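You operate a simulated robot arm through the tools that you are given. There is no shell and no other tool.

Carry out the task below with a simulated robot arm. There is one attempt and no reset: what you move stays moved.

JOB
Mix a drink in the blue glass: cordial to the first line, then water to the second.
Fine: rest the stopper in the brass stand and fit it again; put decanter and jug back; spill nothing, knock no glass or china. Set down upright: decanter, yellow jug.

It is judged by the outcome, as a careful person would: the job done as asked, and still so three seconds after it is handed in. It fails if anything else is knocked over, pushed out of place, dropped, spilled or broken. Lids that push on must go on centred and level and be pressed home; caps that screw on are set level and turned clockwise until they are tight.

ROBOT AND FRAMES
A 6-joint arm with a two-finger parallel gripper, fixed in place. Base frame: the origin is at the foot of the arm, x ahead of it, y to its left, z up; the work surface is at about z = 1012. Readings come in mm, degrees, newtons and seconds.
With the tool pointing down near the work surface it reaches from about 480 to 880 mm from the base axis. Its first joint turns from -115.0 to 115.0 degrees. Payload 4.2 kg.
Tool frame: the origin (TCP) lies between the finger pads and is the grasp point; the fingertips stand 23 mm ahead of it; z points along the fingers, y is the line along which they close. Largest opening 94 mm; finger width 38, thickness 10; the body of the gripper, 54 by 96 mm, starts 39 mm behind the TCP.
Orientation is that of the tool frame in the base frame, as a unit quaternion [w, x, y, z]. With the fingers straight down and closing along the base's y, the tool's x points along the base's -x, its y along +y and its z along -z.

CONTROLS
- The arm moves only by the tool arm_command. Its argument "motion" is a list that holds one entry, the list of rows, each a list of 7 numbers: the opening, from 0 (shut) to 1 (fully open), then the shift along the tool's x, y, z in mm, then the turn, a rotation vector about the tool's x, y, z in degrees. In form: [[[jaw, x, y, z, wx, wy, wz], ...]]. A call has 1 to 20 rows; each row is the pose to reach, as a shift and turn from the pose commanded when the call began, along the tool's axes at that moment. A row lasts 0.2 s, in which the tool goes at most 50 mm and 8.6 degrees; a call with a longer step from one row to the next is refused whole, and so is a gripper value outside its range. A pose out of reach is approached as far as the arm can. The call stops where the force on the tool passes 40 N (or 10 N more than at its start, if that is more) or the arm is blocked; 0.2 s more then pass. Each finger travels about 108 mm/s and halts on what it meets, pressing with about 20 N; the grip force reading is that of the motor and also rises with nothing between the fingers. The clock runs only during rows and for 0.2 s after the last one: add rows that repeat a pose to give the fingers time. The reply holds the time, the measured pose of the TCP, the force on the tool along the base axes, the opening and the grip force, in the units named above and with some noise, with the torque about the TCP (base axes, N m) and any sound that the robot's microphone picked up.
- Cameras (640 x 400 px; columns grow to the right, rows downward): "scene" is fixed at [220.7, 651.5, 1607.4]; the picture's right is [-0.82, -0.57, 0.00], its down [-0.28, 0.40, -0.87] and it looks along [0.50, -0.71, -0.49] (base axes); focal length 267 px, centre (320, 200). "wrist" rides on the gripper at [86, 16, -75] in the tool frame; the picture's right is [-0.18, 0.98, 0.00], its down [-0.58, -0.11, -0.81] and it looks along [-0.79, -0.15, 0.59] (tool axes); focal length 243 px, centre (320, 200). There is no depth. A picture from a camera that has moved, and an enlarged one, comes with that camera's place and axes in the base frame and with its lens.
- grab_frame(camera): a new picture of that camera. It takes no simulated time.
- move_column(by): slides the trunk up (or, below 0, down) by that many mm; the arm rides with it, the base frame stays. It gives what a move gives, with no picture.
- zoom(camera, box): a new picture of the part [left, top, right, bottom] of that camera's present view, enlarged. It takes no simulated time.
- close_job(): hands the job in; it is judged then, once.

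Places have to be worked out from the pictures, the camera data and where the tool is seen. Open the gripper and draw the arm clear of the work before you hand the job in, unless the task says otherwise.

The tools are called after "Request:" as a command line: name --argument value ..., lists and objects as JSON in quotes. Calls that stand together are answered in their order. arm_command: Moves the arm, as the interface text tells. Its arguments: {"type":"object","properties":{"motion":{"type":"array"}},"required":["motion"]} The other tools are called the same way: move_column (by) slides the trunk up or down; grab_frame (camera) takes a picture; zoom (camera, box) takes an enlarged picture of a part of a camera's view; close_job () hands the job in.

At the start:

```text
clock: 0.0
tool_pos: [603.2, 19.2, 1451.6]
orientation: [0.0, 0.0, 1.0, -0.001]
force: [-0.1, -0.1, -0.5]
ft_torque: [0.02, -0.01, 0.0]
grip_width: 94.2
grasp_force: 0.0
trunk travel left (down, up): [-900.0, 90.0]
```

scene: 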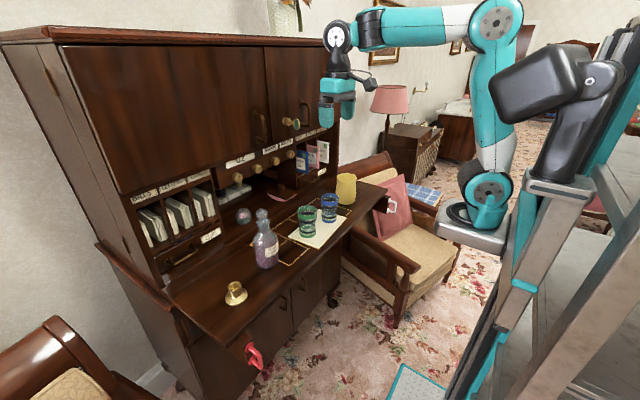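
wrist: 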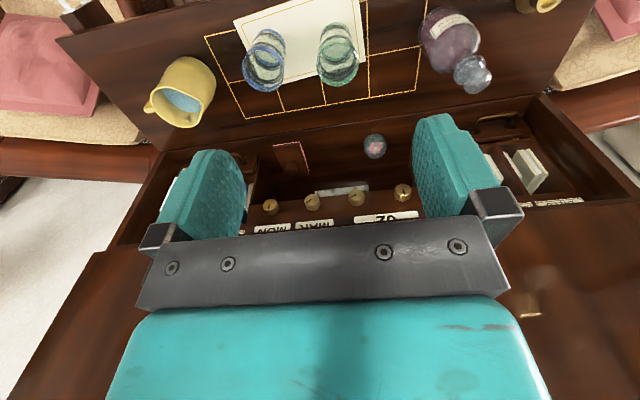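

The pictures show a secretary desk with a decanter and stopper, two glasses (green and blue), a yellow jug and a brass stand. I'll take enlarged views first to locate each of them.

Request:
zoom --camera "scene" --box '[200, 160, 400, 320]'

Request:
zoom --camera "wrist" --box '[130, 0, 580, 200]'

Request:
zoom --camera "scene" --box '[280, 165, 380, 265]'

Request:
zoom --camera "scene" --box '[210, 200, 290, 310]'

```text
2.50 times, centred on (300, 240) of scene
camera zoom: at [220.7, 651.5, 1607.4], right [-0.82, -0.57, 0.0], down [-0.28, 0.4, -0.87], along [0.5, -0.71, -0.49], focal length 667 px, centre (370, 100)
```

zoom: 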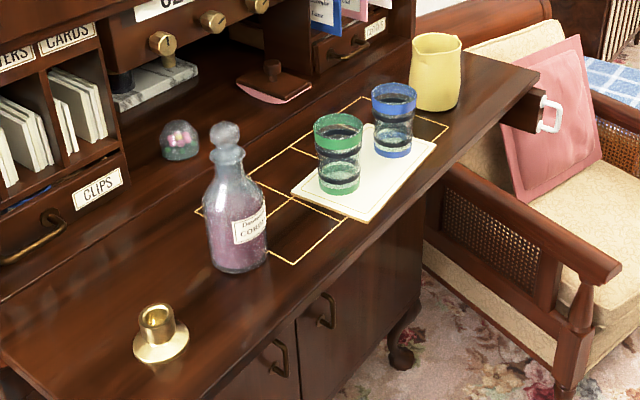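

```text
1.42 times, centred on (355, 100) of wrist
camera zoom: at [515.7, 36.8, 1525.9], right [0.18, 0.98, 0.0], down [0.58, -0.11, 0.81], along [0.79, -0.15, -0.59], focal length 345 px, centre (270, 342)
```

zoom: 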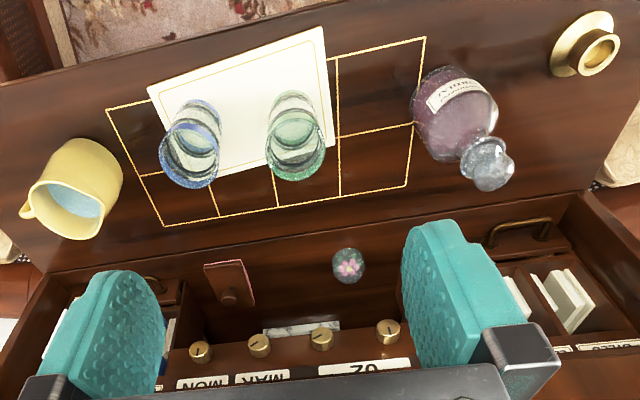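

```text
4.00 times, centred on (330, 215) of scene
camera zoom: at [220.7, 651.5, 1607.4], right [-0.82, -0.57, 0.0], down [-0.28, 0.4, -0.87], along [0.5, -0.71, -0.49], focal length 1067 px, centre (280, 140)
```

zoom: 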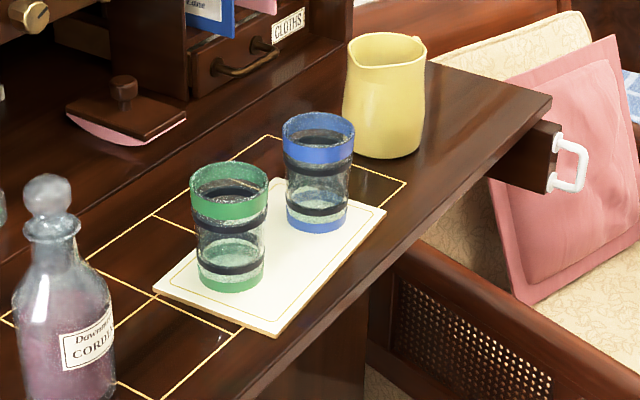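

```text
3.64 times, centred on (250, 255) of scene
camera zoom: at [220.7, 651.5, 1607.4], right [-0.82, -0.57, 0.0], down [-0.28, 0.4, -0.87], along [0.5, -0.71, -0.49], focal length 970 px, centre (574, 0)
```

zoom: 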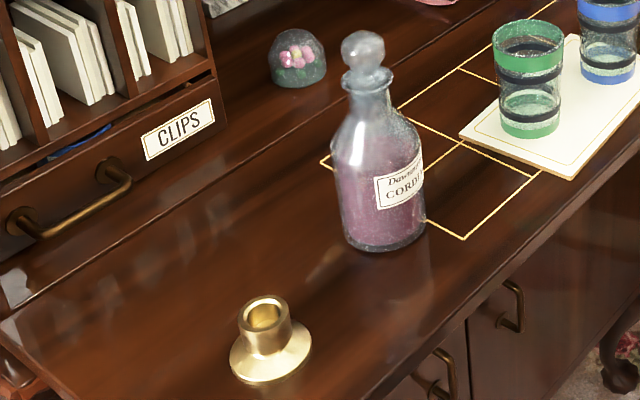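

The decanter appears to stand near (721, 221), the brass stand near (700, 368), the blue glass near (700, -100), the green glass near (713, 28) and the jug near (716, -270). I'll enlarge each one further to read the lines and shapes.

Request:
zoom --camera "scene" --box '[312, 185, 352, 225]'

Request:
zoom --camera "scene" --box '[240, 200, 290, 275]'

Request:
zoom --camera "scene" --box '[325, 165, 365, 210]'

Request:
zoom --camera "wrist" --box '[130, 40, 240, 140]'

Request:
zoom --camera "wrist" --box '[400, 0, 570, 110]'

```text
10.00 times, centred on (332, 205) of scene
camera zoom: at [220.7, 651.5, 1607.4], right [-0.82, -0.57, 0.0], down [-0.28, 0.4, -0.87], along [0.5, -0.71, -0.49], focal length 2668 px, centre (200, 150)
```

zoom: 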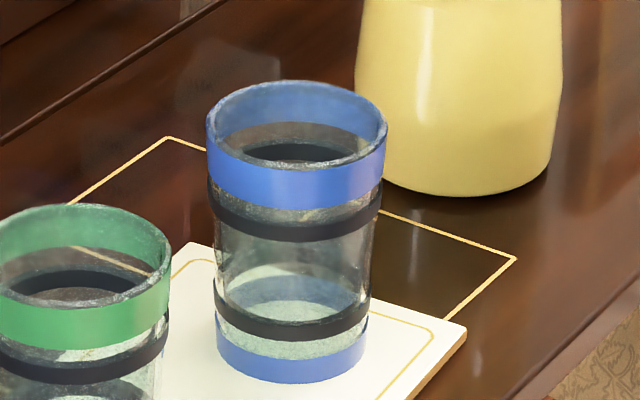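

```text
5.33 times, centred on (265, 238) of scene
camera zoom: at [220.7, 651.5, 1607.4], right [-0.82, -0.57, 0.0], down [-0.28, 0.4, -0.87], along [0.5, -0.71, -0.49], focal length 1423 px, centre (613, 0)
```

zoom: 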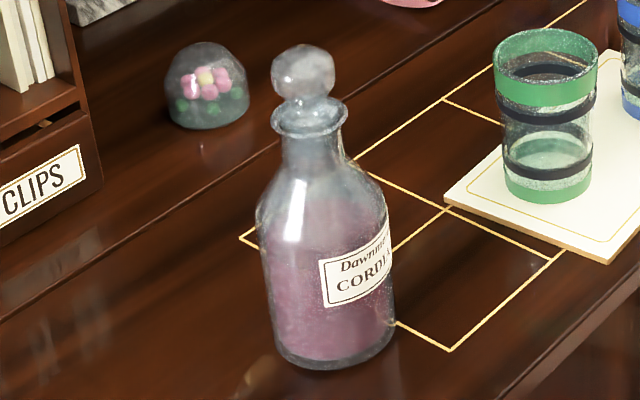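

```text
8.89 times, centred on (345, 188) of scene
camera zoom: at [220.7, 651.5, 1607.4], right [-0.82, -0.57, 0.0], down [-0.28, 0.4, -0.87], along [0.5, -0.71, -0.49], focal length 2371 px, centre (98, 311)
```

zoom: 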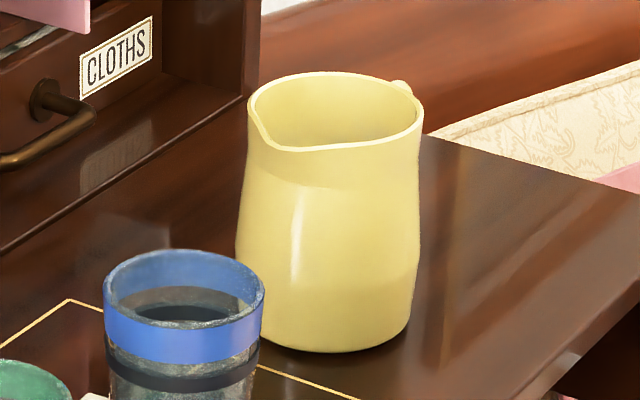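

```text
4.00 times, centred on (185, 90) of wrist
camera zoom: at [515.7, 36.8, 1525.9], right [0.18, 0.98, 0.0], down [0.58, -0.11, 0.81], along [0.79, -0.15, -0.59], focal length 970 px, centre (860, 640)
```

zoom: 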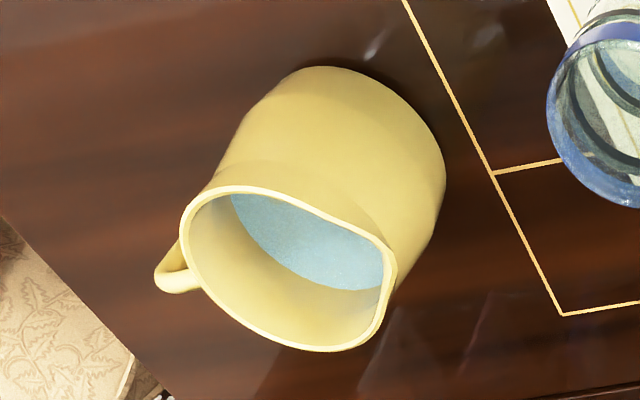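

```text
3.64 times, centred on (485, 55) of wrist
camera zoom: at [515.7, 36.8, 1525.9], right [0.18, 0.98, 0.0], down [0.58, -0.11, 0.81], along [0.79, -0.15, -0.59], focal length 882 px, centre (-280, 727)
```

zoom: 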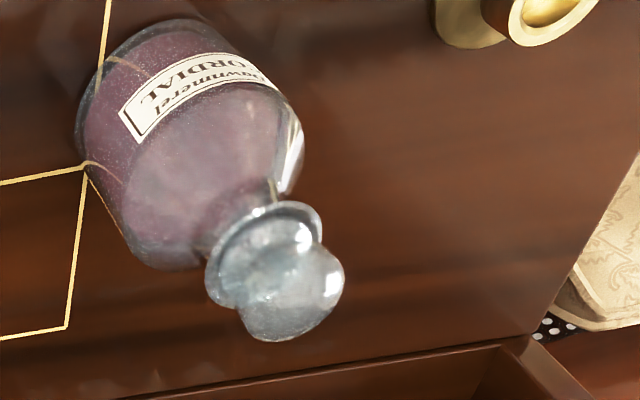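

The desk flap spans roughly x 605–905 with the cabinet behind it, so there's room to work. I'll move the open gripper high over the decanter, with fingertips well above the stopper, for a close look.

Request:
arm_command --motion '[[[1, -20, 34, 22, 0, 0, 0], [1, -40, 68, 44, 0, 0, 0], [1, -60, 102, 66, 0, 0, 0], [1, -80, 136, 88, 0, 0, 0], [1, -100, 170, 110, 0, 0, 0], [1, -118, 200, 131, 0, 0, 0], [1, -118, 200, 131, 0, 0, 0]]]'

Request:
grab_frame --camera "wrist"

Request:
grab_frame --camera "scene"

```text
clock: 1.6
tool_pos: [722.9, 221.1, 1320.4]
orientation: [0.0, 0.0, 1.0, 0.0]
force: [-0.7, 0.1, -0.8]
ft_torque: [0.01, -0.04, -0.01]
grip_width: 94.2
grasp_force: 0.1
trunk travel left (down, up): [-900.0, 90.0]
```

```text
taken
camera wrist: at [634.0, 236.6, 1395.5], right [0.18, 0.98, 0.0], down [0.58, -0.11, 0.81], along [0.79, -0.15, -0.59], focal length 243 px, centre (320, 200)
```

wrist: 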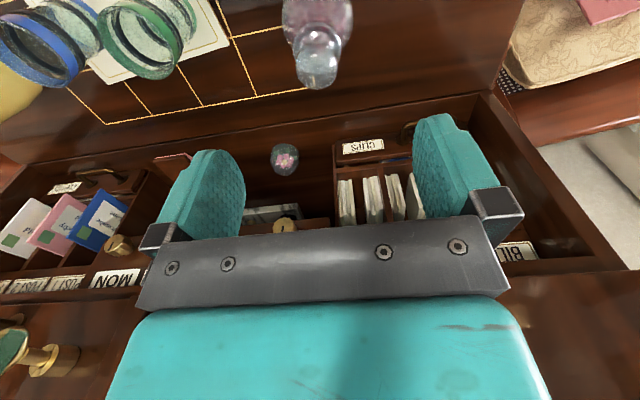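

```text
taken
```

scene: 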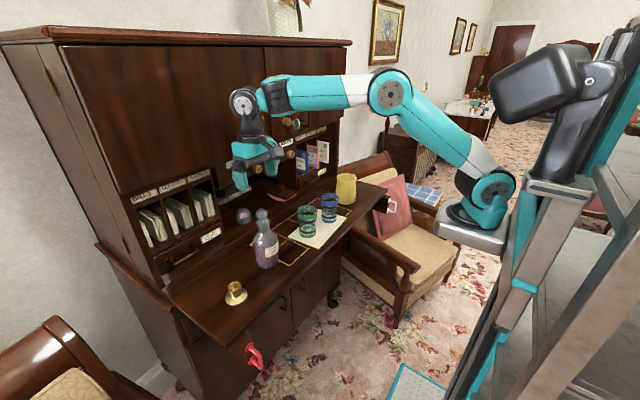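

The decanter's knob shows at the top of the wrist view, close to (721, 219). I'll zoom in to refine that from both cameras.

Request:
zoom --camera "wrist" --box '[260, 0, 380, 100]'

Request:
zoom --camera "scene" --box '[245, 200, 285, 240]'

Request:
zoom --camera "scene" --box '[215, 270, 255, 310]'

```text
4.00 times, centred on (320, 50) of wrist
camera zoom: at [634.0, 236.6, 1395.5], right [0.18, 0.98, 0.0], down [0.58, -0.11, 0.81], along [0.79, -0.15, -0.59], focal length 970 px, centre (320, 800)
```

zoom: 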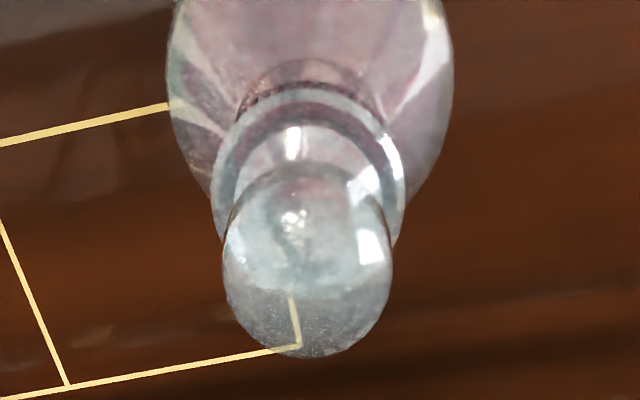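

```text
10.00 times, centred on (265, 220) of scene
camera zoom: at [220.7, 651.5, 1607.4], right [-0.82, -0.57, 0.0], down [-0.28, 0.4, -0.87], along [0.5, -0.71, -0.49], focal length 2668 px, centre (870, 0)
```

zoom: 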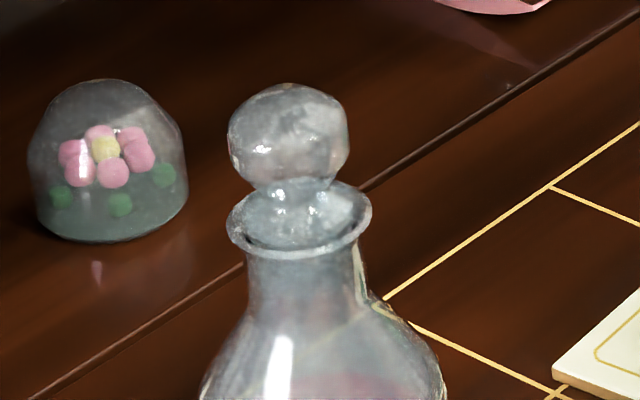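

```text
10.00 times, centred on (235, 290) of scene
camera zoom: at [220.7, 651.5, 1607.4], right [-0.82, -0.57, 0.0], down [-0.28, 0.4, -0.87], along [0.5, -0.71, -0.49], focal length 2668 px, centre (1170, -700)
```

zoom: 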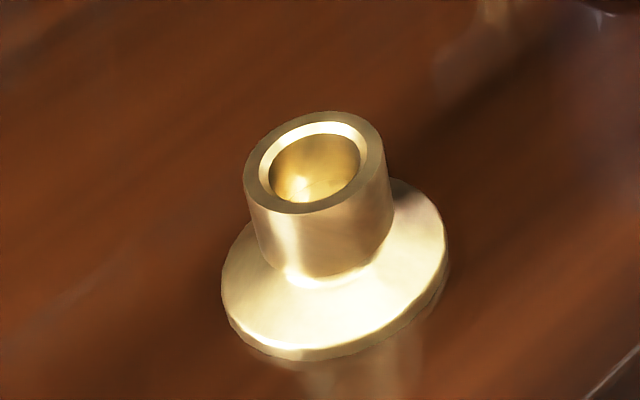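

The two views intersect at a knob centre near (725, 217, 1194), about 35 mm across, with the decanter lip near z 1168. I'll lower the open gripper to just above the knob, correct the sideways offset, and look again.

Request:
arm_command --motion '[[[1, -2, -2, 30, 0, 0, 0], [1, -5, -3.6, 60, 0, 0, 0], [1, -5, -3.6, 80, 0, 0, 0], [1, -5, -3.6, 80, 0, 0, 0]]]'

Request:
grab_frame --camera "wrist"

Request:
zoom --camera "scene" --box '[230, 170, 310, 250]'

```text
clock: 2.6
tool_pos: [726.5, 216.6, 1241.6]
orientation: [0.001, 0.0, 1.0, 0.0]
force: [-0.3, -0.5, 0.1]
ft_torque: [-0.01, 0.0, -0.02]
grip_width: 94.1
grasp_force: 0.1
trunk travel left (down, up): [-900.0, 90.0]
```

```text
taken
camera wrist: at [639.1, 232.4, 1315.4], right [0.18, 0.98, 0.0], down [0.58, -0.11, 0.81], along [0.79, -0.15, -0.59], focal length 243 px, centre (320, 200)
```

wrist: 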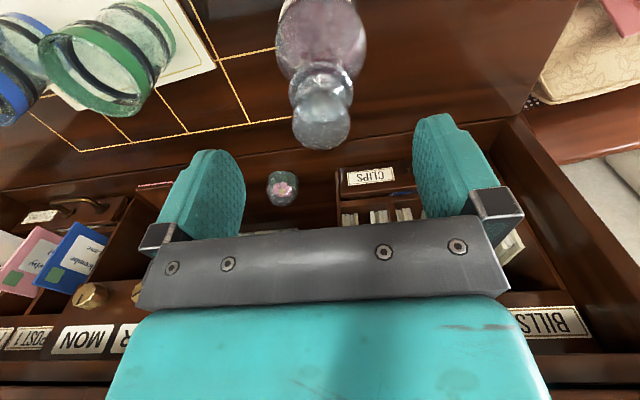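

```text
5.00 times, centred on (270, 210) of scene
camera zoom: at [220.7, 651.5, 1607.4], right [-0.82, -0.57, 0.0], down [-0.28, 0.4, -0.87], along [0.5, -0.71, -0.49], focal length 1334 px, centre (570, 150)
```

zoom: 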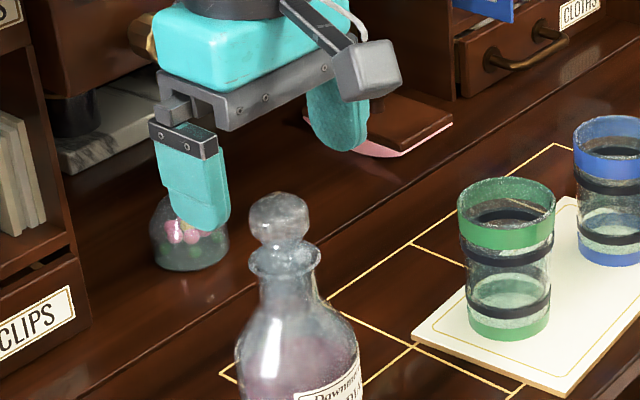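

The knob sits between the fingers sideways. I'll zoom on it to settle the forward offset before going down.

Request:
zoom --camera "wrist" --box '[260, 40, 380, 160]'

Request:
zoom --camera "scene" --box '[245, 180, 285, 220]'

```text
3.33 times, centred on (320, 100) of wrist
camera zoom: at [639.1, 232.4, 1315.4], right [0.18, 0.98, 0.0], down [0.58, -0.11, 0.81], along [0.79, -0.15, -0.59], focal length 809 px, centre (320, 533)
```

zoom: 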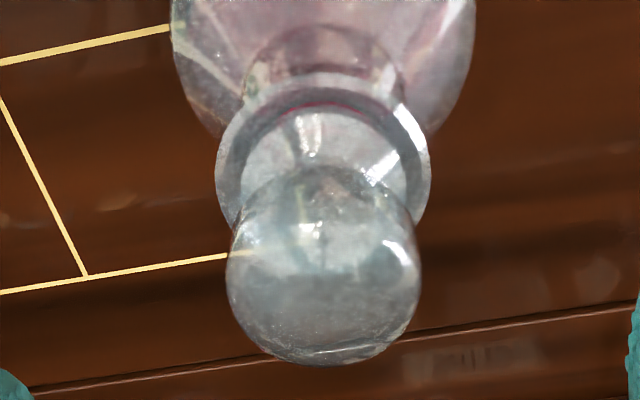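

```text
10.00 times, centred on (265, 200) of scene
camera zoom: at [220.7, 651.5, 1607.4], right [-0.82, -0.57, 0.0], down [-0.28, 0.4, -0.87], along [0.5, -0.71, -0.49], focal length 2668 px, centre (870, 200)
```

zoom: 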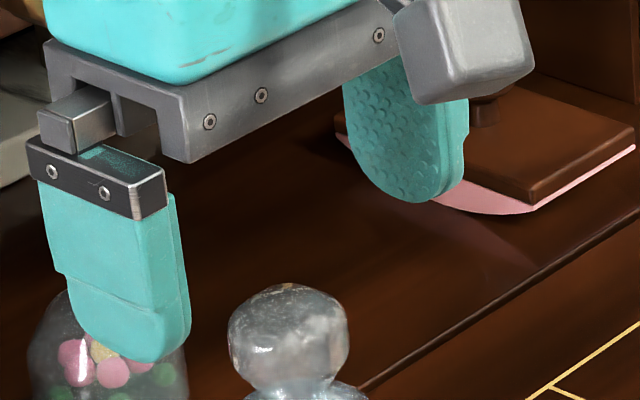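

Both views agree on a knob centre of about (725, 217, 1193), and the gripper is directly above it. I'll go down 43 mm, leaving the tips about 6 mm above the lip, and close gently on the knob.

Request:
arm_command --motion '[[[1, 0, 0.5, 15, 0, 0, 0], [1, 0, 0.5, 30, 0, 0, 0], [1, 0, 0.5, 43, 0, 0, 0], [1, 0, 0.5, 43, 0, 0, 0]]]'

Request:
zoom --camera "scene" --box '[240, 180, 290, 240]'

Request:
grab_frame --camera "wrist"

```text
clock: 3.6
tool_pos: [726.3, 215.8, 1196.9]
orientation: [0.0, 0.0, 1.0, -0.001]
force: [-0.7, 0.8, -0.9]
ft_torque: [-0.05, 0.03, 0.04]
grip_width: 93.9
grasp_force: 0.2
trunk travel left (down, up): [-900.0, 90.0]
```

```text
6.67 times, centred on (265, 210) of scene
camera zoom: at [220.7, 651.5, 1607.4], right [-0.82, -0.57, 0.0], down [-0.28, 0.4, -0.87], along [0.5, -0.71, -0.49], focal length 1778 px, centre (687, 133)
```

zoom: 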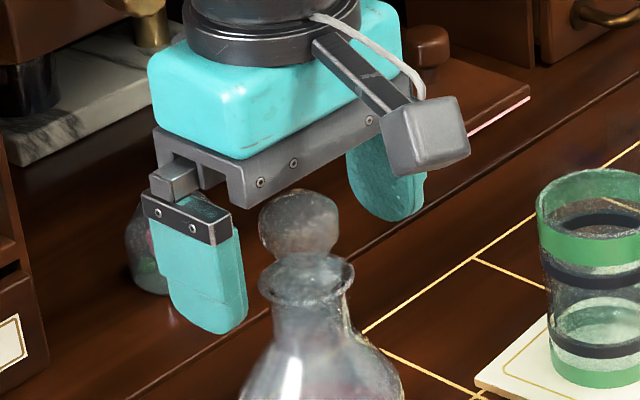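

```text
taken
camera wrist: at [638.8, 232.7, 1270.8], right [0.18, 0.98, 0.0], down [0.58, -0.11, 0.81], along [0.79, -0.15, -0.59], focal length 243 px, centre (320, 200)
```

wrist: 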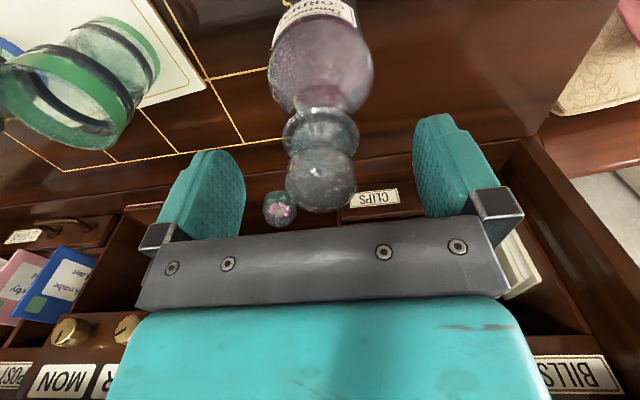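

The knob lies right at the grasp point (about pixel 320, 178). Closing now on the stopper.

Request:
arm_command --motion '[[[0.6, 0, 0, 0, 0, 0, 0], [0.4, 0, 0, 0, 0, 0, 0], [0.2, 0, 0, 0, 0, 0, 0], [0.2, 0, 0, 0, 0, 0, 0], [0.2, 0, 0, 0, 0, 0, 0]]]'

Request:
zoom --camera "scene" --box '[240, 180, 290, 240]'

Request:
grab_frame --camera "wrist"

```text
clock: 4.8
tool_pos: [725.6, 216.2, 1196.7]
orientation: [0.0, 0.0, 1.0, 0.0]
force: [-0.8, -0.6, -0.4]
ft_torque: [-0.02, -0.04, 0.0]
grip_width: 33.0
grasp_force: 19.3
trunk travel left (down, up): [-900.0, 90.0]
```

```text
6.67 times, centred on (265, 210) of scene
camera zoom: at [220.7, 651.5, 1607.4], right [-0.82, -0.57, 0.0], down [-0.28, 0.4, -0.87], along [0.5, -0.71, -0.49], focal length 1778 px, centre (687, 133)
```

zoom: 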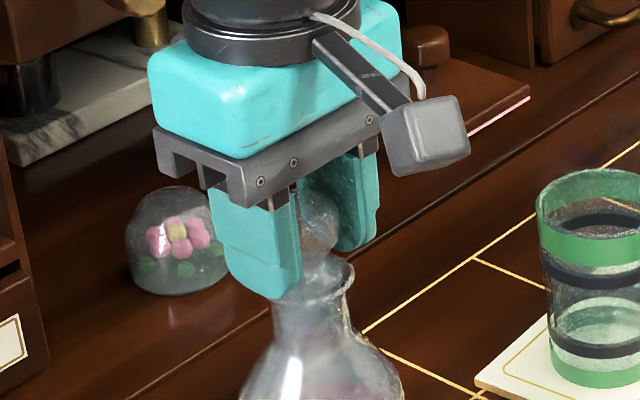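

```text
taken
camera wrist: at [638.7, 232.7, 1271.1], right [0.18, 0.98, 0.0], down [0.58, -0.11, 0.81], along [0.79, -0.15, -0.59], focal length 243 px, centre (320, 200)
```

wrist: 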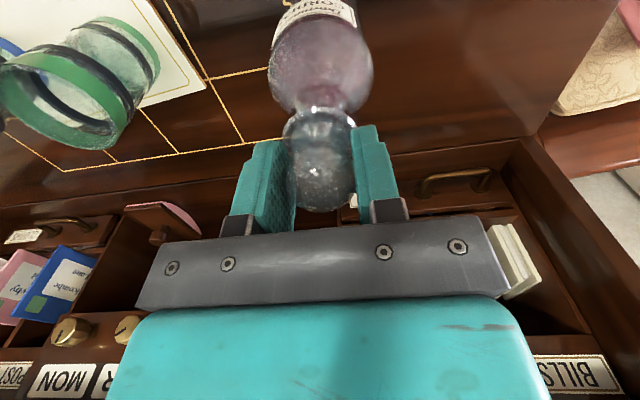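

The fingers have closed on the knob at 33 mm with 19 N. I'll lift slowly and check that only the stopper comes.

Request:
arm_command --motion '[[[0.2, 0, 0, -2, 0, 0, 0], [0.2, 0, 0, -5, 0, 0, 0], [0.2, 0, 0, -9, 0, 0, 0], [0.2, 0, 0, -14, 0, 0, 0]]]'

Request:
zoom --camera "scene" --box '[230, 170, 300, 280]'

Request:
grab_frame --camera "wrist"

```text
clock: 5.8
tool_pos: [726.1, 217.6, 1211.5]
orientation: [-0.001, -0.001, 1.0, -0.001]
force: [0.4, 1.0, -0.2]
ft_torque: [-0.01, -0.04, -0.01]
grip_width: 32.8
grasp_force: 19.8
trunk travel left (down, up): [-900.0, 90.0]
```

```text
3.64 times, centred on (265, 225) of scene
camera zoom: at [220.7, 651.5, 1607.4], right [-0.82, -0.57, 0.0], down [-0.28, 0.4, -0.87], along [0.5, -0.71, -0.49], focal length 970 px, centre (520, 109)
```

zoom: 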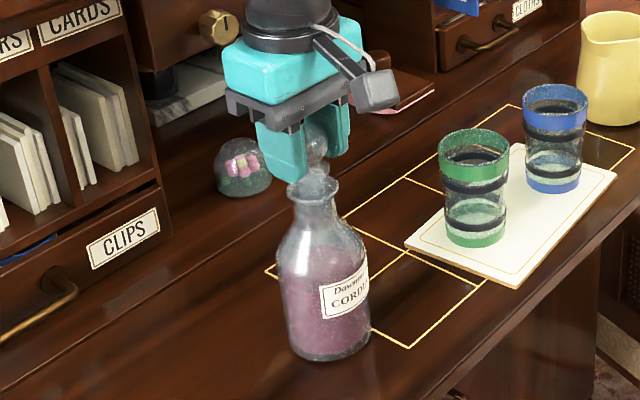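

```text
taken
camera wrist: at [638.8, 233.4, 1286.0], right [0.18, 0.98, 0.0], down [0.58, -0.11, 0.81], along [0.79, -0.15, -0.59], focal length 243 px, centre (320, 200)
```

wrist: 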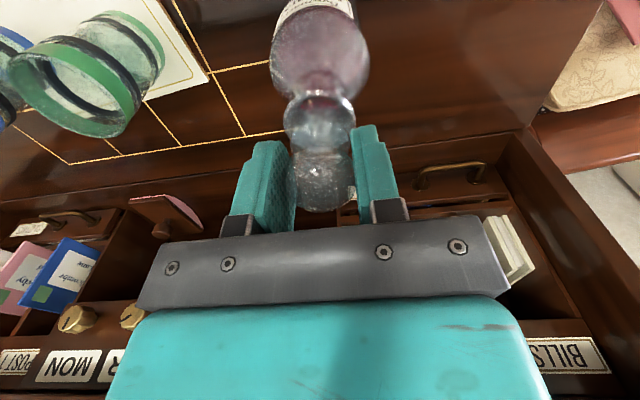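

The stopper is coming out and the decanter hasn't moved. I'll keep lifting until the plug is clear of the lip, then check its shape.

Request:
arm_command --motion '[[[0.2, 0, 0, -8, 0, 0, 0], [0.2, 0, 0, -18, 0, 0, 0], [0.2, 0, 0, -32, 0, 0, 0], [0.2, 0, 0, -50, 0, 0, 0], [0.2, 0, 0, -60, 0, 0, 0], [0.2, 0, 0, -60, 0, 0, 0]]]'

Request:
zoom --camera "scene" --box '[235, 150, 295, 240]'

Request:
zoom --camera "wrist" --box '[220, 80, 420, 240]'

```text
clock: 7.2
tool_pos: [724.9, 218.0, 1271.0]
orientation: [-0.001, 0.0, 1.0, 0.0]
force: [0.1, 0.4, -1.4]
ft_torque: [-0.02, 0.01, 0.01]
grip_width: 33.0
grasp_force: 20.3
trunk travel left (down, up): [-900.0, 90.0]
```

```text
4.44 times, centred on (265, 195) of scene
camera zoom: at [220.7, 651.5, 1607.4], right [-0.82, -0.57, 0.0], down [-0.28, 0.4, -0.87], along [0.5, -0.71, -0.49], focal length 1186 px, centre (564, 222)
```

zoom: 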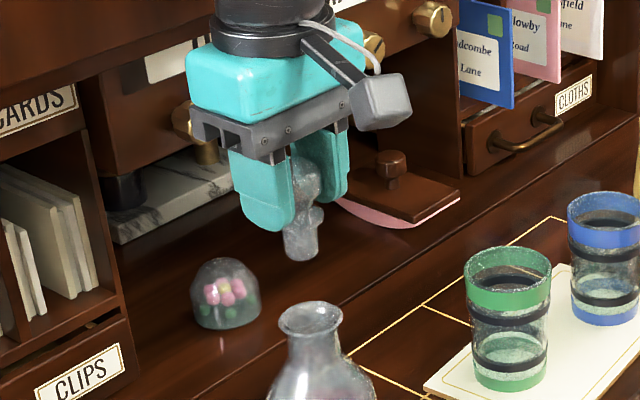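

```text
2.50 times, centred on (320, 160) of wrist
camera zoom: at [637.9, 233.5, 1345.4], right [0.18, 0.98, 0.0], down [0.58, -0.11, 0.81], along [0.79, -0.15, -0.59], focal length 606 px, centre (320, 300)
```

zoom: 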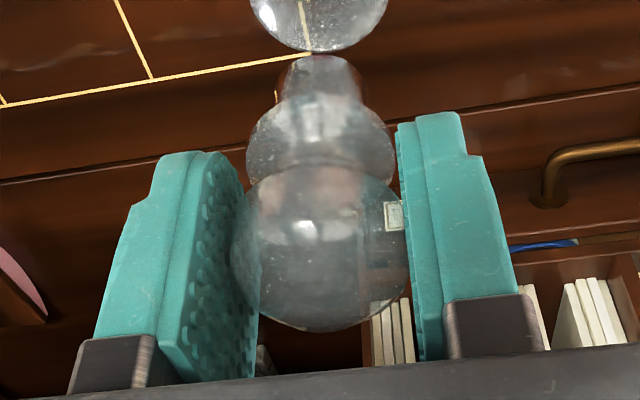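

The stopper is clear. It has a collar about 31 mm wide and a tapered plug ending some 53 mm below the grasp point. I'll carry it over to the brass stand near (698, 366) and stay high for a check.

Request:
arm_command --motion '[[[0.2, 3, 20, 0, 0, 0, 0], [0.2, 9, 50, 0, 0, 0, 0], [0.2, 15, 85, 0, 0, 0, 0], [0.2, 21, 120, 15, 0, 0, 0], [0.2, 25.9, 149, 45, 0, 0, 0], [0.2, 25.9, 149, 80, 0, 0, 0], [0.2, 25.9, 149, 100, 0, 0, 0], [0.2, 25.9, 149, 100, 0, 0, 0]]]'

Request:
zoom --camera "scene" --box '[200, 220, 280, 320]'

Request:
zoom --camera "wrist" --box '[220, 0, 420, 200]'

```text
clock: 9.0
tool_pos: [702.3, 365.7, 1171.7]
orientation: [0.0, 0.0, 1.0, 0.0]
force: [-0.9, 0.4, -1.6]
ft_torque: [0.0, -0.01, 0.03]
grip_width: 32.8
grasp_force: 20.2
out of reach, approached as far as the arm can: row 5
trunk travel left (down, up): [-900.0, 90.0]
```

```text
4.00 times, centred on (240, 270) of scene
camera zoom: at [220.7, 651.5, 1607.4], right [-0.82, -0.57, 0.0], down [-0.28, 0.4, -0.87], along [0.5, -0.71, -0.49], focal length 1067 px, centre (640, -80)
```

zoom: 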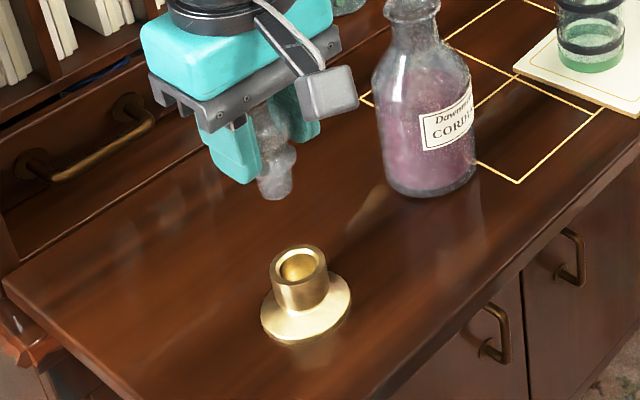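

```text
2.00 times, centred on (320, 100) of wrist
camera zoom: at [614.3, 382.2, 1245.8], right [0.18, 0.98, 0.0], down [0.58, -0.11, 0.81], along [0.79, -0.15, -0.59], focal length 485 px, centre (320, 400)
```

zoom: 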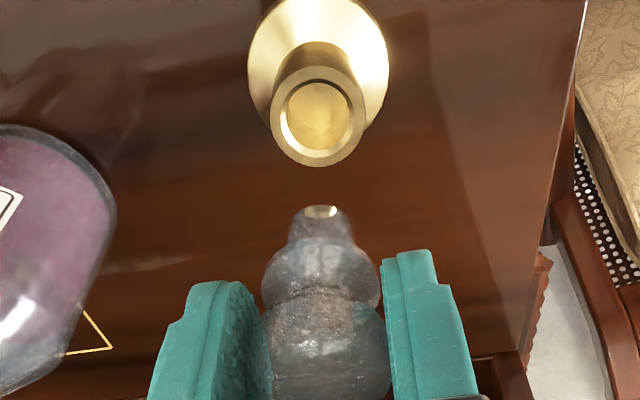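

The plug tip hangs in view below the stand cup, which appears about 4–5 mm nearer the robot than the tool axis. I'll zoom in to measure that offset more exactly.

Request:
zoom --camera "wrist" --box '[280, 0, 360, 120]'

Request:
zoom --camera "scene" --box '[215, 275, 255, 310]'

Request:
zoom --camera "scene" --box '[210, 240, 260, 290]'

```text
3.33 times, centred on (320, 60) of wrist
camera zoom: at [614.3, 382.2, 1245.8], right [0.18, 0.98, 0.0], down [0.58, -0.11, 0.81], along [0.79, -0.15, -0.59], focal length 809 px, centre (320, 667)
```

zoom: 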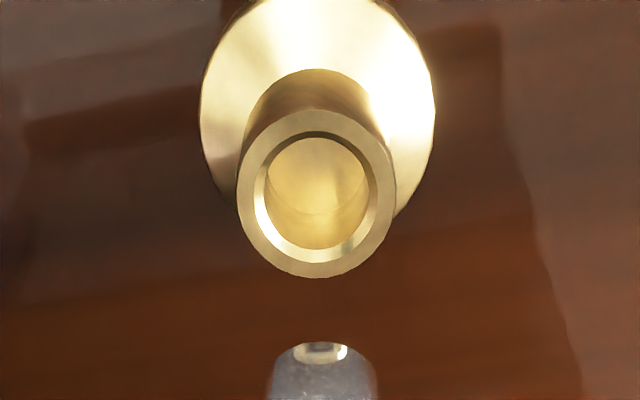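

```text
11.43 times, centred on (235, 292) of scene
camera zoom: at [220.7, 651.5, 1607.4], right [-0.82, -0.57, 0.0], down [-0.28, 0.4, -0.87], along [0.5, -0.71, -0.49], focal length 3049 px, centre (1291, -857)
```

zoom: 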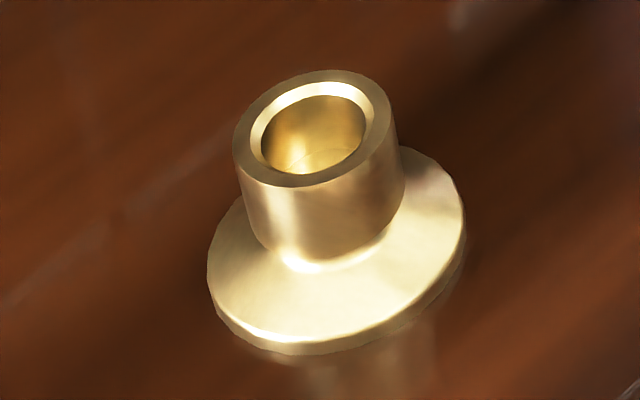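

```text
8.00 times, centred on (235, 265) of scene
camera zoom: at [220.7, 651.5, 1607.4], right [-0.82, -0.57, 0.0], down [-0.28, 0.4, -0.87], along [0.5, -0.71, -0.49], focal length 2134 px, centre (1000, -320)
```

zoom: 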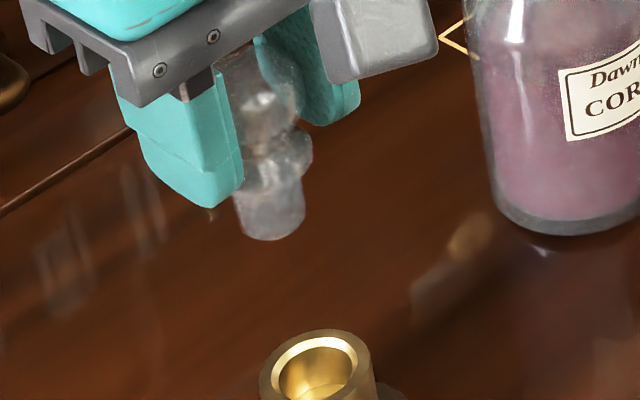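

The cup centre reads about 4 mm nearer than the tool axis. I'll shift that way and go down to just above the cup, then compare the plug tip and the hole directly.

Request:
arm_command --motion '[[[0.2, 2, 0, 10, 0, 0, 0], [0.2, 4, -0.5, 25, 0, 0, 0], [0.2, 4, -0.5, 40, 0, 0, 0], [0.2, 4, -0.5, 40, 0, 0, 0]]]'

Request:
zoom --camera "wrist" --box '[260, 30, 380, 150]'

Request:
zoom --camera "scene" --box '[215, 260, 255, 310]'

```text
clock: 10.0
tool_pos: [697.3, 366.7, 1131.9]
orientation: [0.0, 0.0, 1.0, 0.0]
force: [0.2, 0.2, 0.6]
ft_torque: [0.02, -0.01, 0.02]
grip_width: 32.8
grasp_force: 20.4
trunk travel left (down, up): [-900.0, 90.0]
```

```text
3.33 times, centred on (320, 90) of wrist
camera zoom: at [609.6, 382.5, 1205.5], right [0.18, 0.98, 0.0], down [0.58, -0.11, 0.81], along [0.79, -0.15, -0.59], focal length 809 px, centre (320, 567)
```

zoom: 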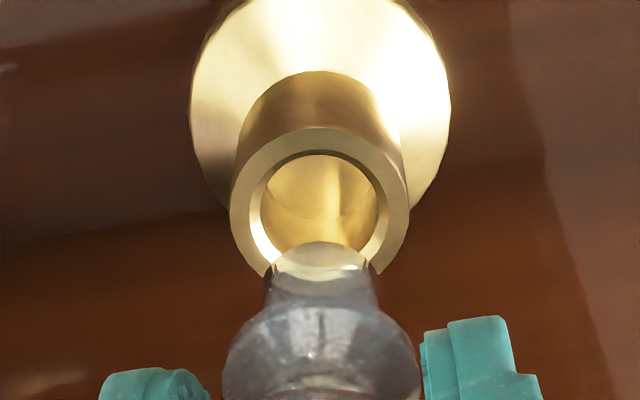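

```text
8.00 times, centred on (235, 285) of scene
camera zoom: at [220.7, 651.5, 1607.4], right [-0.82, -0.57, 0.0], down [-0.28, 0.4, -0.87], along [0.5, -0.71, -0.49], focal length 2134 px, centre (1000, -480)
```

zoom: 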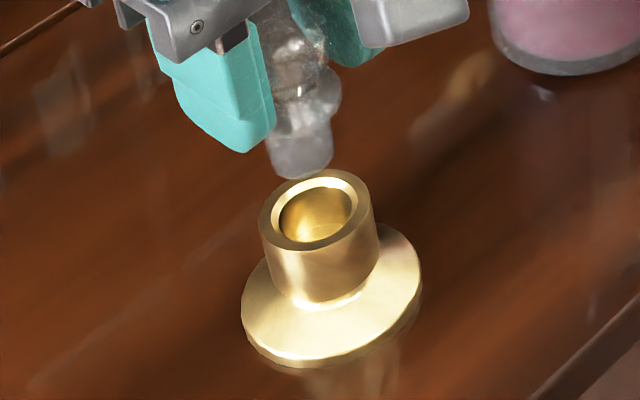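

The plug tip is still about 20 mm above the cup. The hole is centred sideways and now about 1.5 mm beyond the axis, so I'll correct by that much and go lower.

Request:
arm_command --motion '[[[0.2, -1.5, 0, 5, 0, 0, 0], [0.2, -1.5, 0, 12, 0, 0, 0], [0.2, -1.5, 0, 17, 0, 0, 0], [0.2, -1.5, 0, 17, 0, 0, 0]]]'

Request:
zoom --camera "wrist" --box '[260, 30, 380, 150]'

Request:
zoom --camera "scene" --box '[215, 260, 255, 310]'

```text
clock: 11.0
tool_pos: [698.3, 366.5, 1113.6]
orientation: [0.001, 0.001, 1.0, -0.001]
force: [-0.5, 0.0, 0.0]
ft_torque: [0.03, -0.02, 0.0]
grip_width: 32.9
grasp_force: 19.9
trunk travel left (down, up): [-900.0, 90.0]
```

```text
3.33 times, centred on (320, 90) of wrist
camera zoom: at [610.3, 382.6, 1188.2], right [0.18, 0.98, 0.0], down [0.58, -0.11, 0.81], along [0.79, -0.15, -0.59], focal length 809 px, centre (320, 567)
```

zoom: 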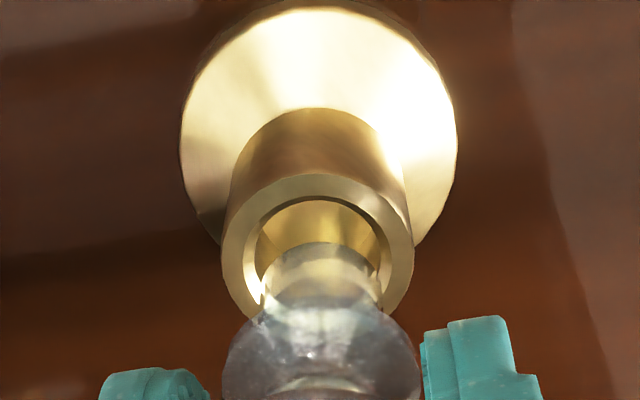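

```text
8.00 times, centred on (235, 285) of scene
camera zoom: at [220.7, 651.5, 1607.4], right [-0.82, -0.57, 0.0], down [-0.28, 0.4, -0.87], along [0.5, -0.71, -0.49], focal length 2134 px, centre (1000, -480)
```

zoom: 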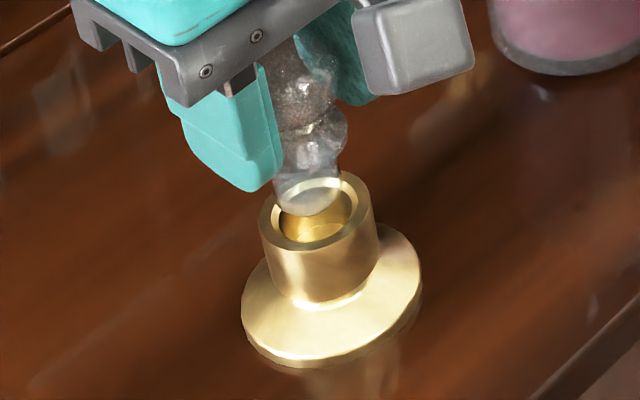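

The tip is now only a few mm above the cup. I'll zoom tightly to compare plug and hole centres before inserting.

Request:
zoom --camera "wrist" --box '[290, 70, 350, 130]'

Request:
zoom --camera "scene" --box '[222, 270, 246, 300]'

```text
6.67 times, centred on (320, 100) of wrist
camera zoom: at [610.3, 382.6, 1188.2], right [0.18, 0.98, 0.0], down [0.58, -0.11, 0.81], along [0.79, -0.15, -0.59], focal length 1618 px, centre (320, 867)
```

zoom: 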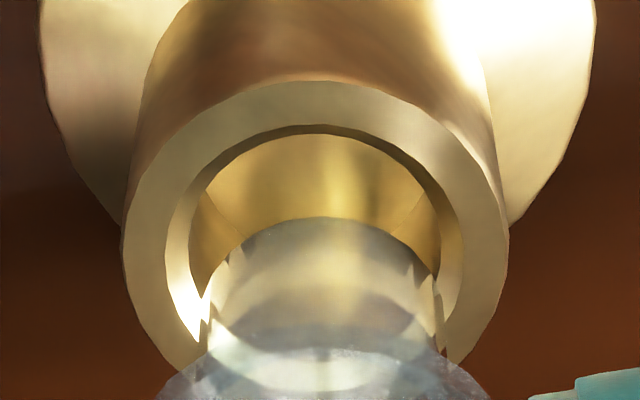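

```text
13.33 times, centred on (234, 285) of scene
camera zoom: at [220.7, 651.5, 1607.4], right [-0.82, -0.57, 0.0], down [-0.28, 0.4, -0.87], along [0.5, -0.71, -0.49], focal length 3557 px, centre (1467, -933)
```

zoom: 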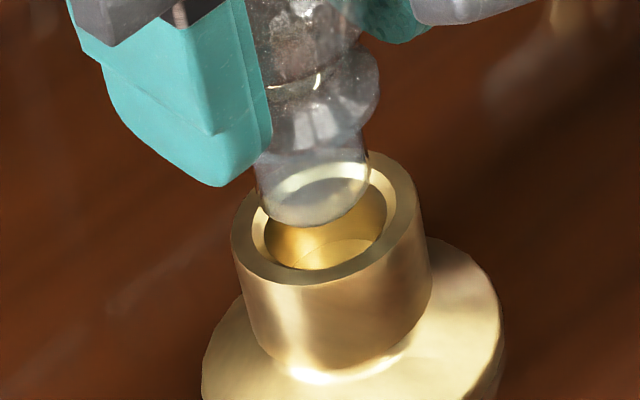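

The plug sits about 0.9 mm to the left (+y) of the hole and is otherwise nearly centred. I'll correct that, go down 8 mm in small steps, and watch the force.

Request:
arm_command --motion '[[[0.2, -0.5, -0.9, 0, 0, 0, 0], [0.2, -0.5, -0.9, 3, 0, 0, 0], [0.2, -0.5, -0.9, 6, 0, 0, 0], [0.2, -0.5, -0.9, 8, 0, 0, 0]]]'

Request:
zoom --camera "wrist" --box '[290, 70, 350, 130]'

Request:
zoom --camera "scene" --box '[222, 270, 246, 300]'

```text
clock: 12.0
tool_pos: [697.7, 365.4, 1107.3]
orientation: [0.001, 0.0, 1.0, 0.0]
force: [0.3, 0.5, -0.3]
ft_torque: [0.04, -0.03, 0.05]
grip_width: 32.8
grasp_force: 19.9
trunk travel left (down, up): [-900.0, 90.0]
```

```text
6.67 times, centred on (320, 100) of wrist
camera zoom: at [610.7, 381.7, 1180.5], right [0.18, 0.98, 0.0], down [0.58, -0.11, 0.81], along [0.79, -0.15, -0.59], focal length 1618 px, centre (320, 867)
```

zoom: 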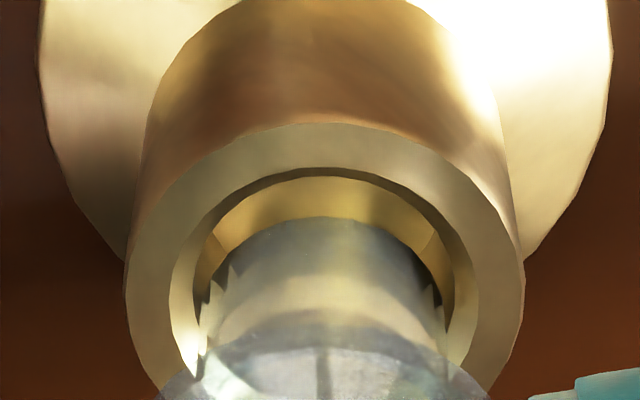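

```text
13.33 times, centred on (234, 285) of scene
camera zoom: at [220.7, 651.5, 1607.4], right [-0.82, -0.57, 0.0], down [-0.28, 0.4, -0.87], along [0.5, -0.71, -0.49], focal length 3557 px, centre (1467, -933)
```

zoom: 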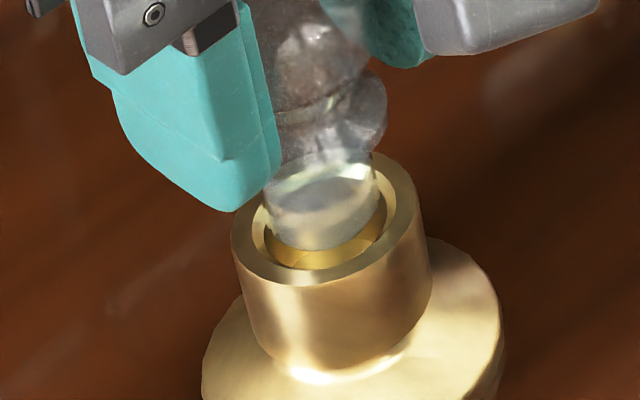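

The plug tip is now centred over the hole with 2–3 mm still to go. I'll go down in small steps until the collar rests.

Request:
arm_command --motion '[[[0.2, -0.4, 0, 2, 0, 0, 0], [0.2, -0.4, 0, 4, 0, 0, 0], [0.2, -0.4, 0, 6, 0, 0, 0], [0.2, -0.4, 0, 8, 0, 0, 0], [0.2, -0.4, 0, 8, 0, 0, 0]]]'

Request:
zoom --camera "wrist" --box '[280, 70, 360, 150]'

Request:
zoom --camera "scene" --box '[222, 270, 246, 300]'

```text
clock: 13.2
tool_pos: [698.5, 364.6, 1097.4]
orientation: [0.0, 0.0, 1.0, 0.0]
force: [0.8, -0.1, -0.9]
ft_torque: [0.04, 0.01, -0.02]
grip_width: 32.9
grasp_force: 19.5
trunk travel left (down, up): [-900.0, 90.0]
```

```text
5.00 times, centred on (320, 110) of wrist
camera zoom: at [611.0, 381.5, 1172.4], right [0.18, 0.98, 0.0], down [0.58, -0.11, 0.81], along [0.79, -0.15, -0.59], focal length 1213 px, centre (320, 650)
```

zoom: 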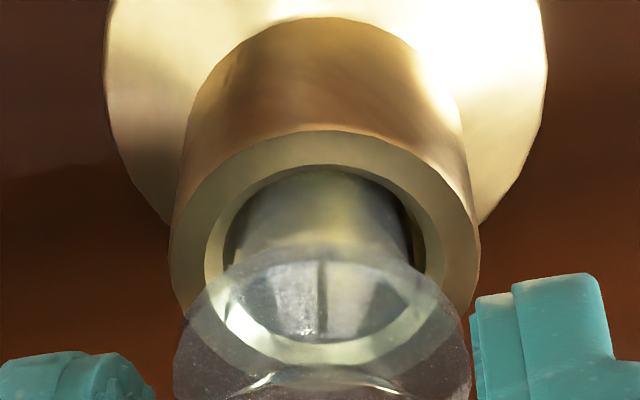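

```text
13.33 times, centred on (234, 285) of scene
camera zoom: at [220.7, 651.5, 1607.4], right [-0.82, -0.57, 0.0], down [-0.28, 0.4, -0.87], along [0.5, -0.71, -0.49], focal length 3557 px, centre (1467, -933)
```

zoom: 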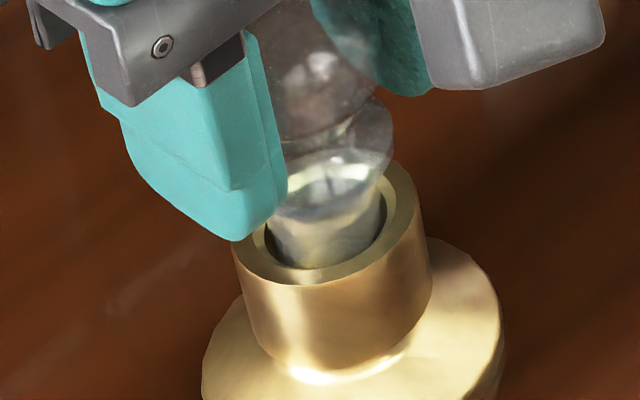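

The plug has entered the bore with no contact force. I'll continue down in 2 mm steps until the collar seats.

Request:
arm_command --motion '[[[0.2, 0, 0, 2, 0, 0, 0], [0.2, 0, 0, 4, 0, 0, 0], [0.2, 0, 0, 5, 0, 0, 0], [0.2, 0, 0, 6, 0, 0, 0], [0.2, 0, 0, 6, 0, 0, 0]]]'

Request:
zoom --camera "wrist" --box '[280, 70, 360, 150]'

Request:
zoom --camera "scene" --box '[222, 270, 246, 300]'

```text
clock: 14.4
tool_pos: [699.3, 363.7, 1092.1]
orientation: [0.0, 0.0, 1.0, 0.0]
force: [-0.5, 0.1, -1.0]
ft_torque: [-0.02, 0.0, -0.04]
grip_width: 32.7
grasp_force: 20.0
trunk travel left (down, up): [-900.0, 90.0]
```

```text
5.00 times, centred on (320, 110) of wrist
camera zoom: at [611.3, 381.0, 1166.6], right [0.18, 0.98, 0.0], down [0.58, -0.11, 0.81], along [0.79, -0.15, -0.59], focal length 1213 px, centre (320, 650)
```

zoom: 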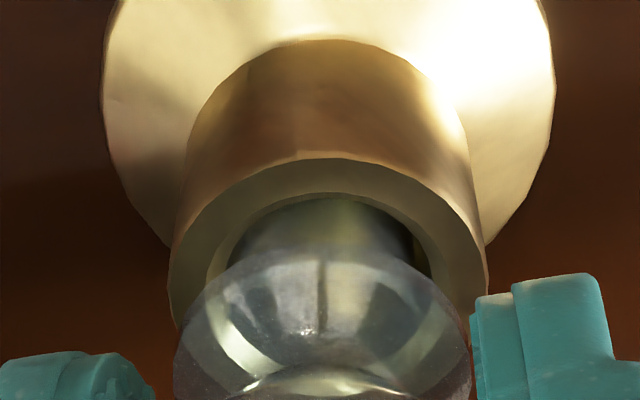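

```text
13.33 times, centred on (234, 285) of scene
camera zoom: at [220.7, 651.5, 1607.4], right [-0.82, -0.57, 0.0], down [-0.28, 0.4, -0.87], along [0.5, -0.71, -0.49], focal length 3557 px, centre (1467, -933)
```

zoom: 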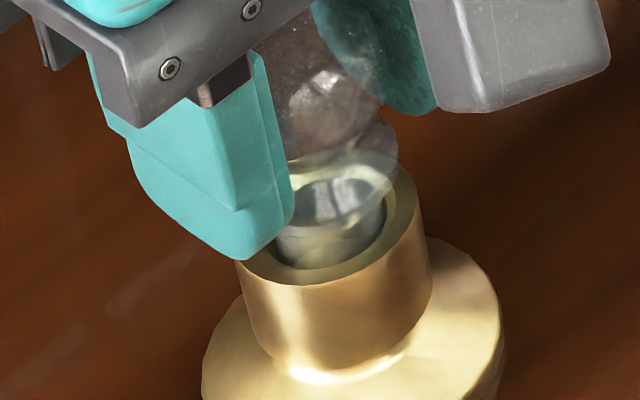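

It's still free. The cup centre reads about 0.5 mm towards +y of the plug, so I'll trim that and continue down until I feel the seat.

Request:
arm_command --motion '[[[0.2, 0, 0.5, 1, 0, 0, 0], [0.2, 0, 0.5, 2, 0, 0, 0], [0.2, 0, 0.5, 3, 0, 0, 0], [0.2, 0, 0.5, 4, 0, 0, 0], [0.2, 0, 0.5, 4, 0, 0, 0]]]'

Request:
zoom --camera "scene" --box '[222, 270, 246, 300]'

Request:
zoom --camera "wrist" --box '[280, 70, 360, 150]'

```text
clock: 15.6
tool_pos: [697.8, 365.4, 1088.0]
orientation: [0.0, 0.0, 1.0, 0.0]
force: [0.2, -0.2, -1.1]
ft_torque: [0.02, 0.02, 0.0]
grip_width: 32.7
grasp_force: 20.2
trunk travel left (down, up): [-900.0, 90.0]
```

```text
13.33 times, centred on (234, 285) of scene
camera zoom: at [220.7, 651.5, 1607.4], right [-0.82, -0.57, 0.0], down [-0.28, 0.4, -0.87], along [0.5, -0.71, -0.49], focal length 3557 px, centre (1467, -933)
```

zoom: 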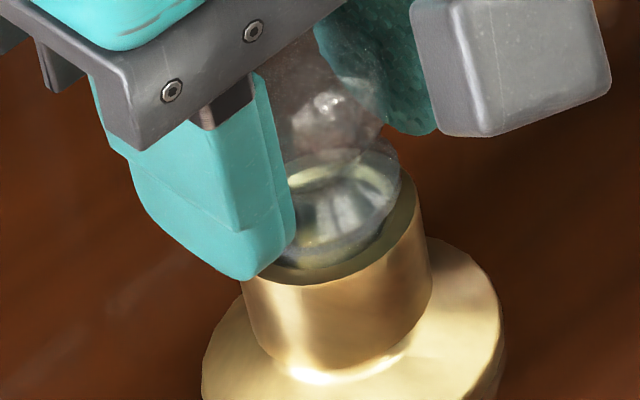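

```text
5.00 times, centred on (320, 110) of wrist
camera zoom: at [610.6, 382.1, 1162.5], right [0.18, 0.98, 0.0], down [0.58, -0.11, 0.81], along [0.79, -0.15, -0.59], focal length 1213 px, centre (320, 650)
```

zoom: 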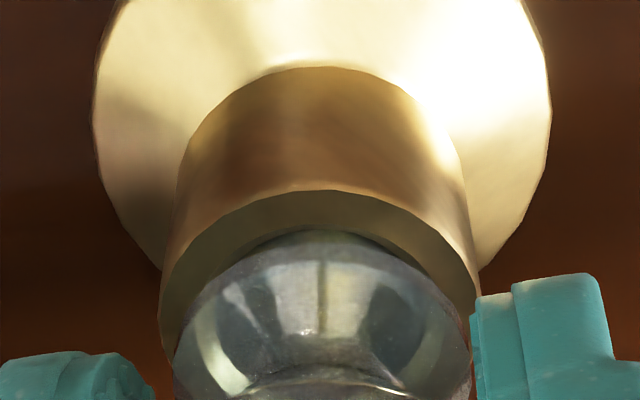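

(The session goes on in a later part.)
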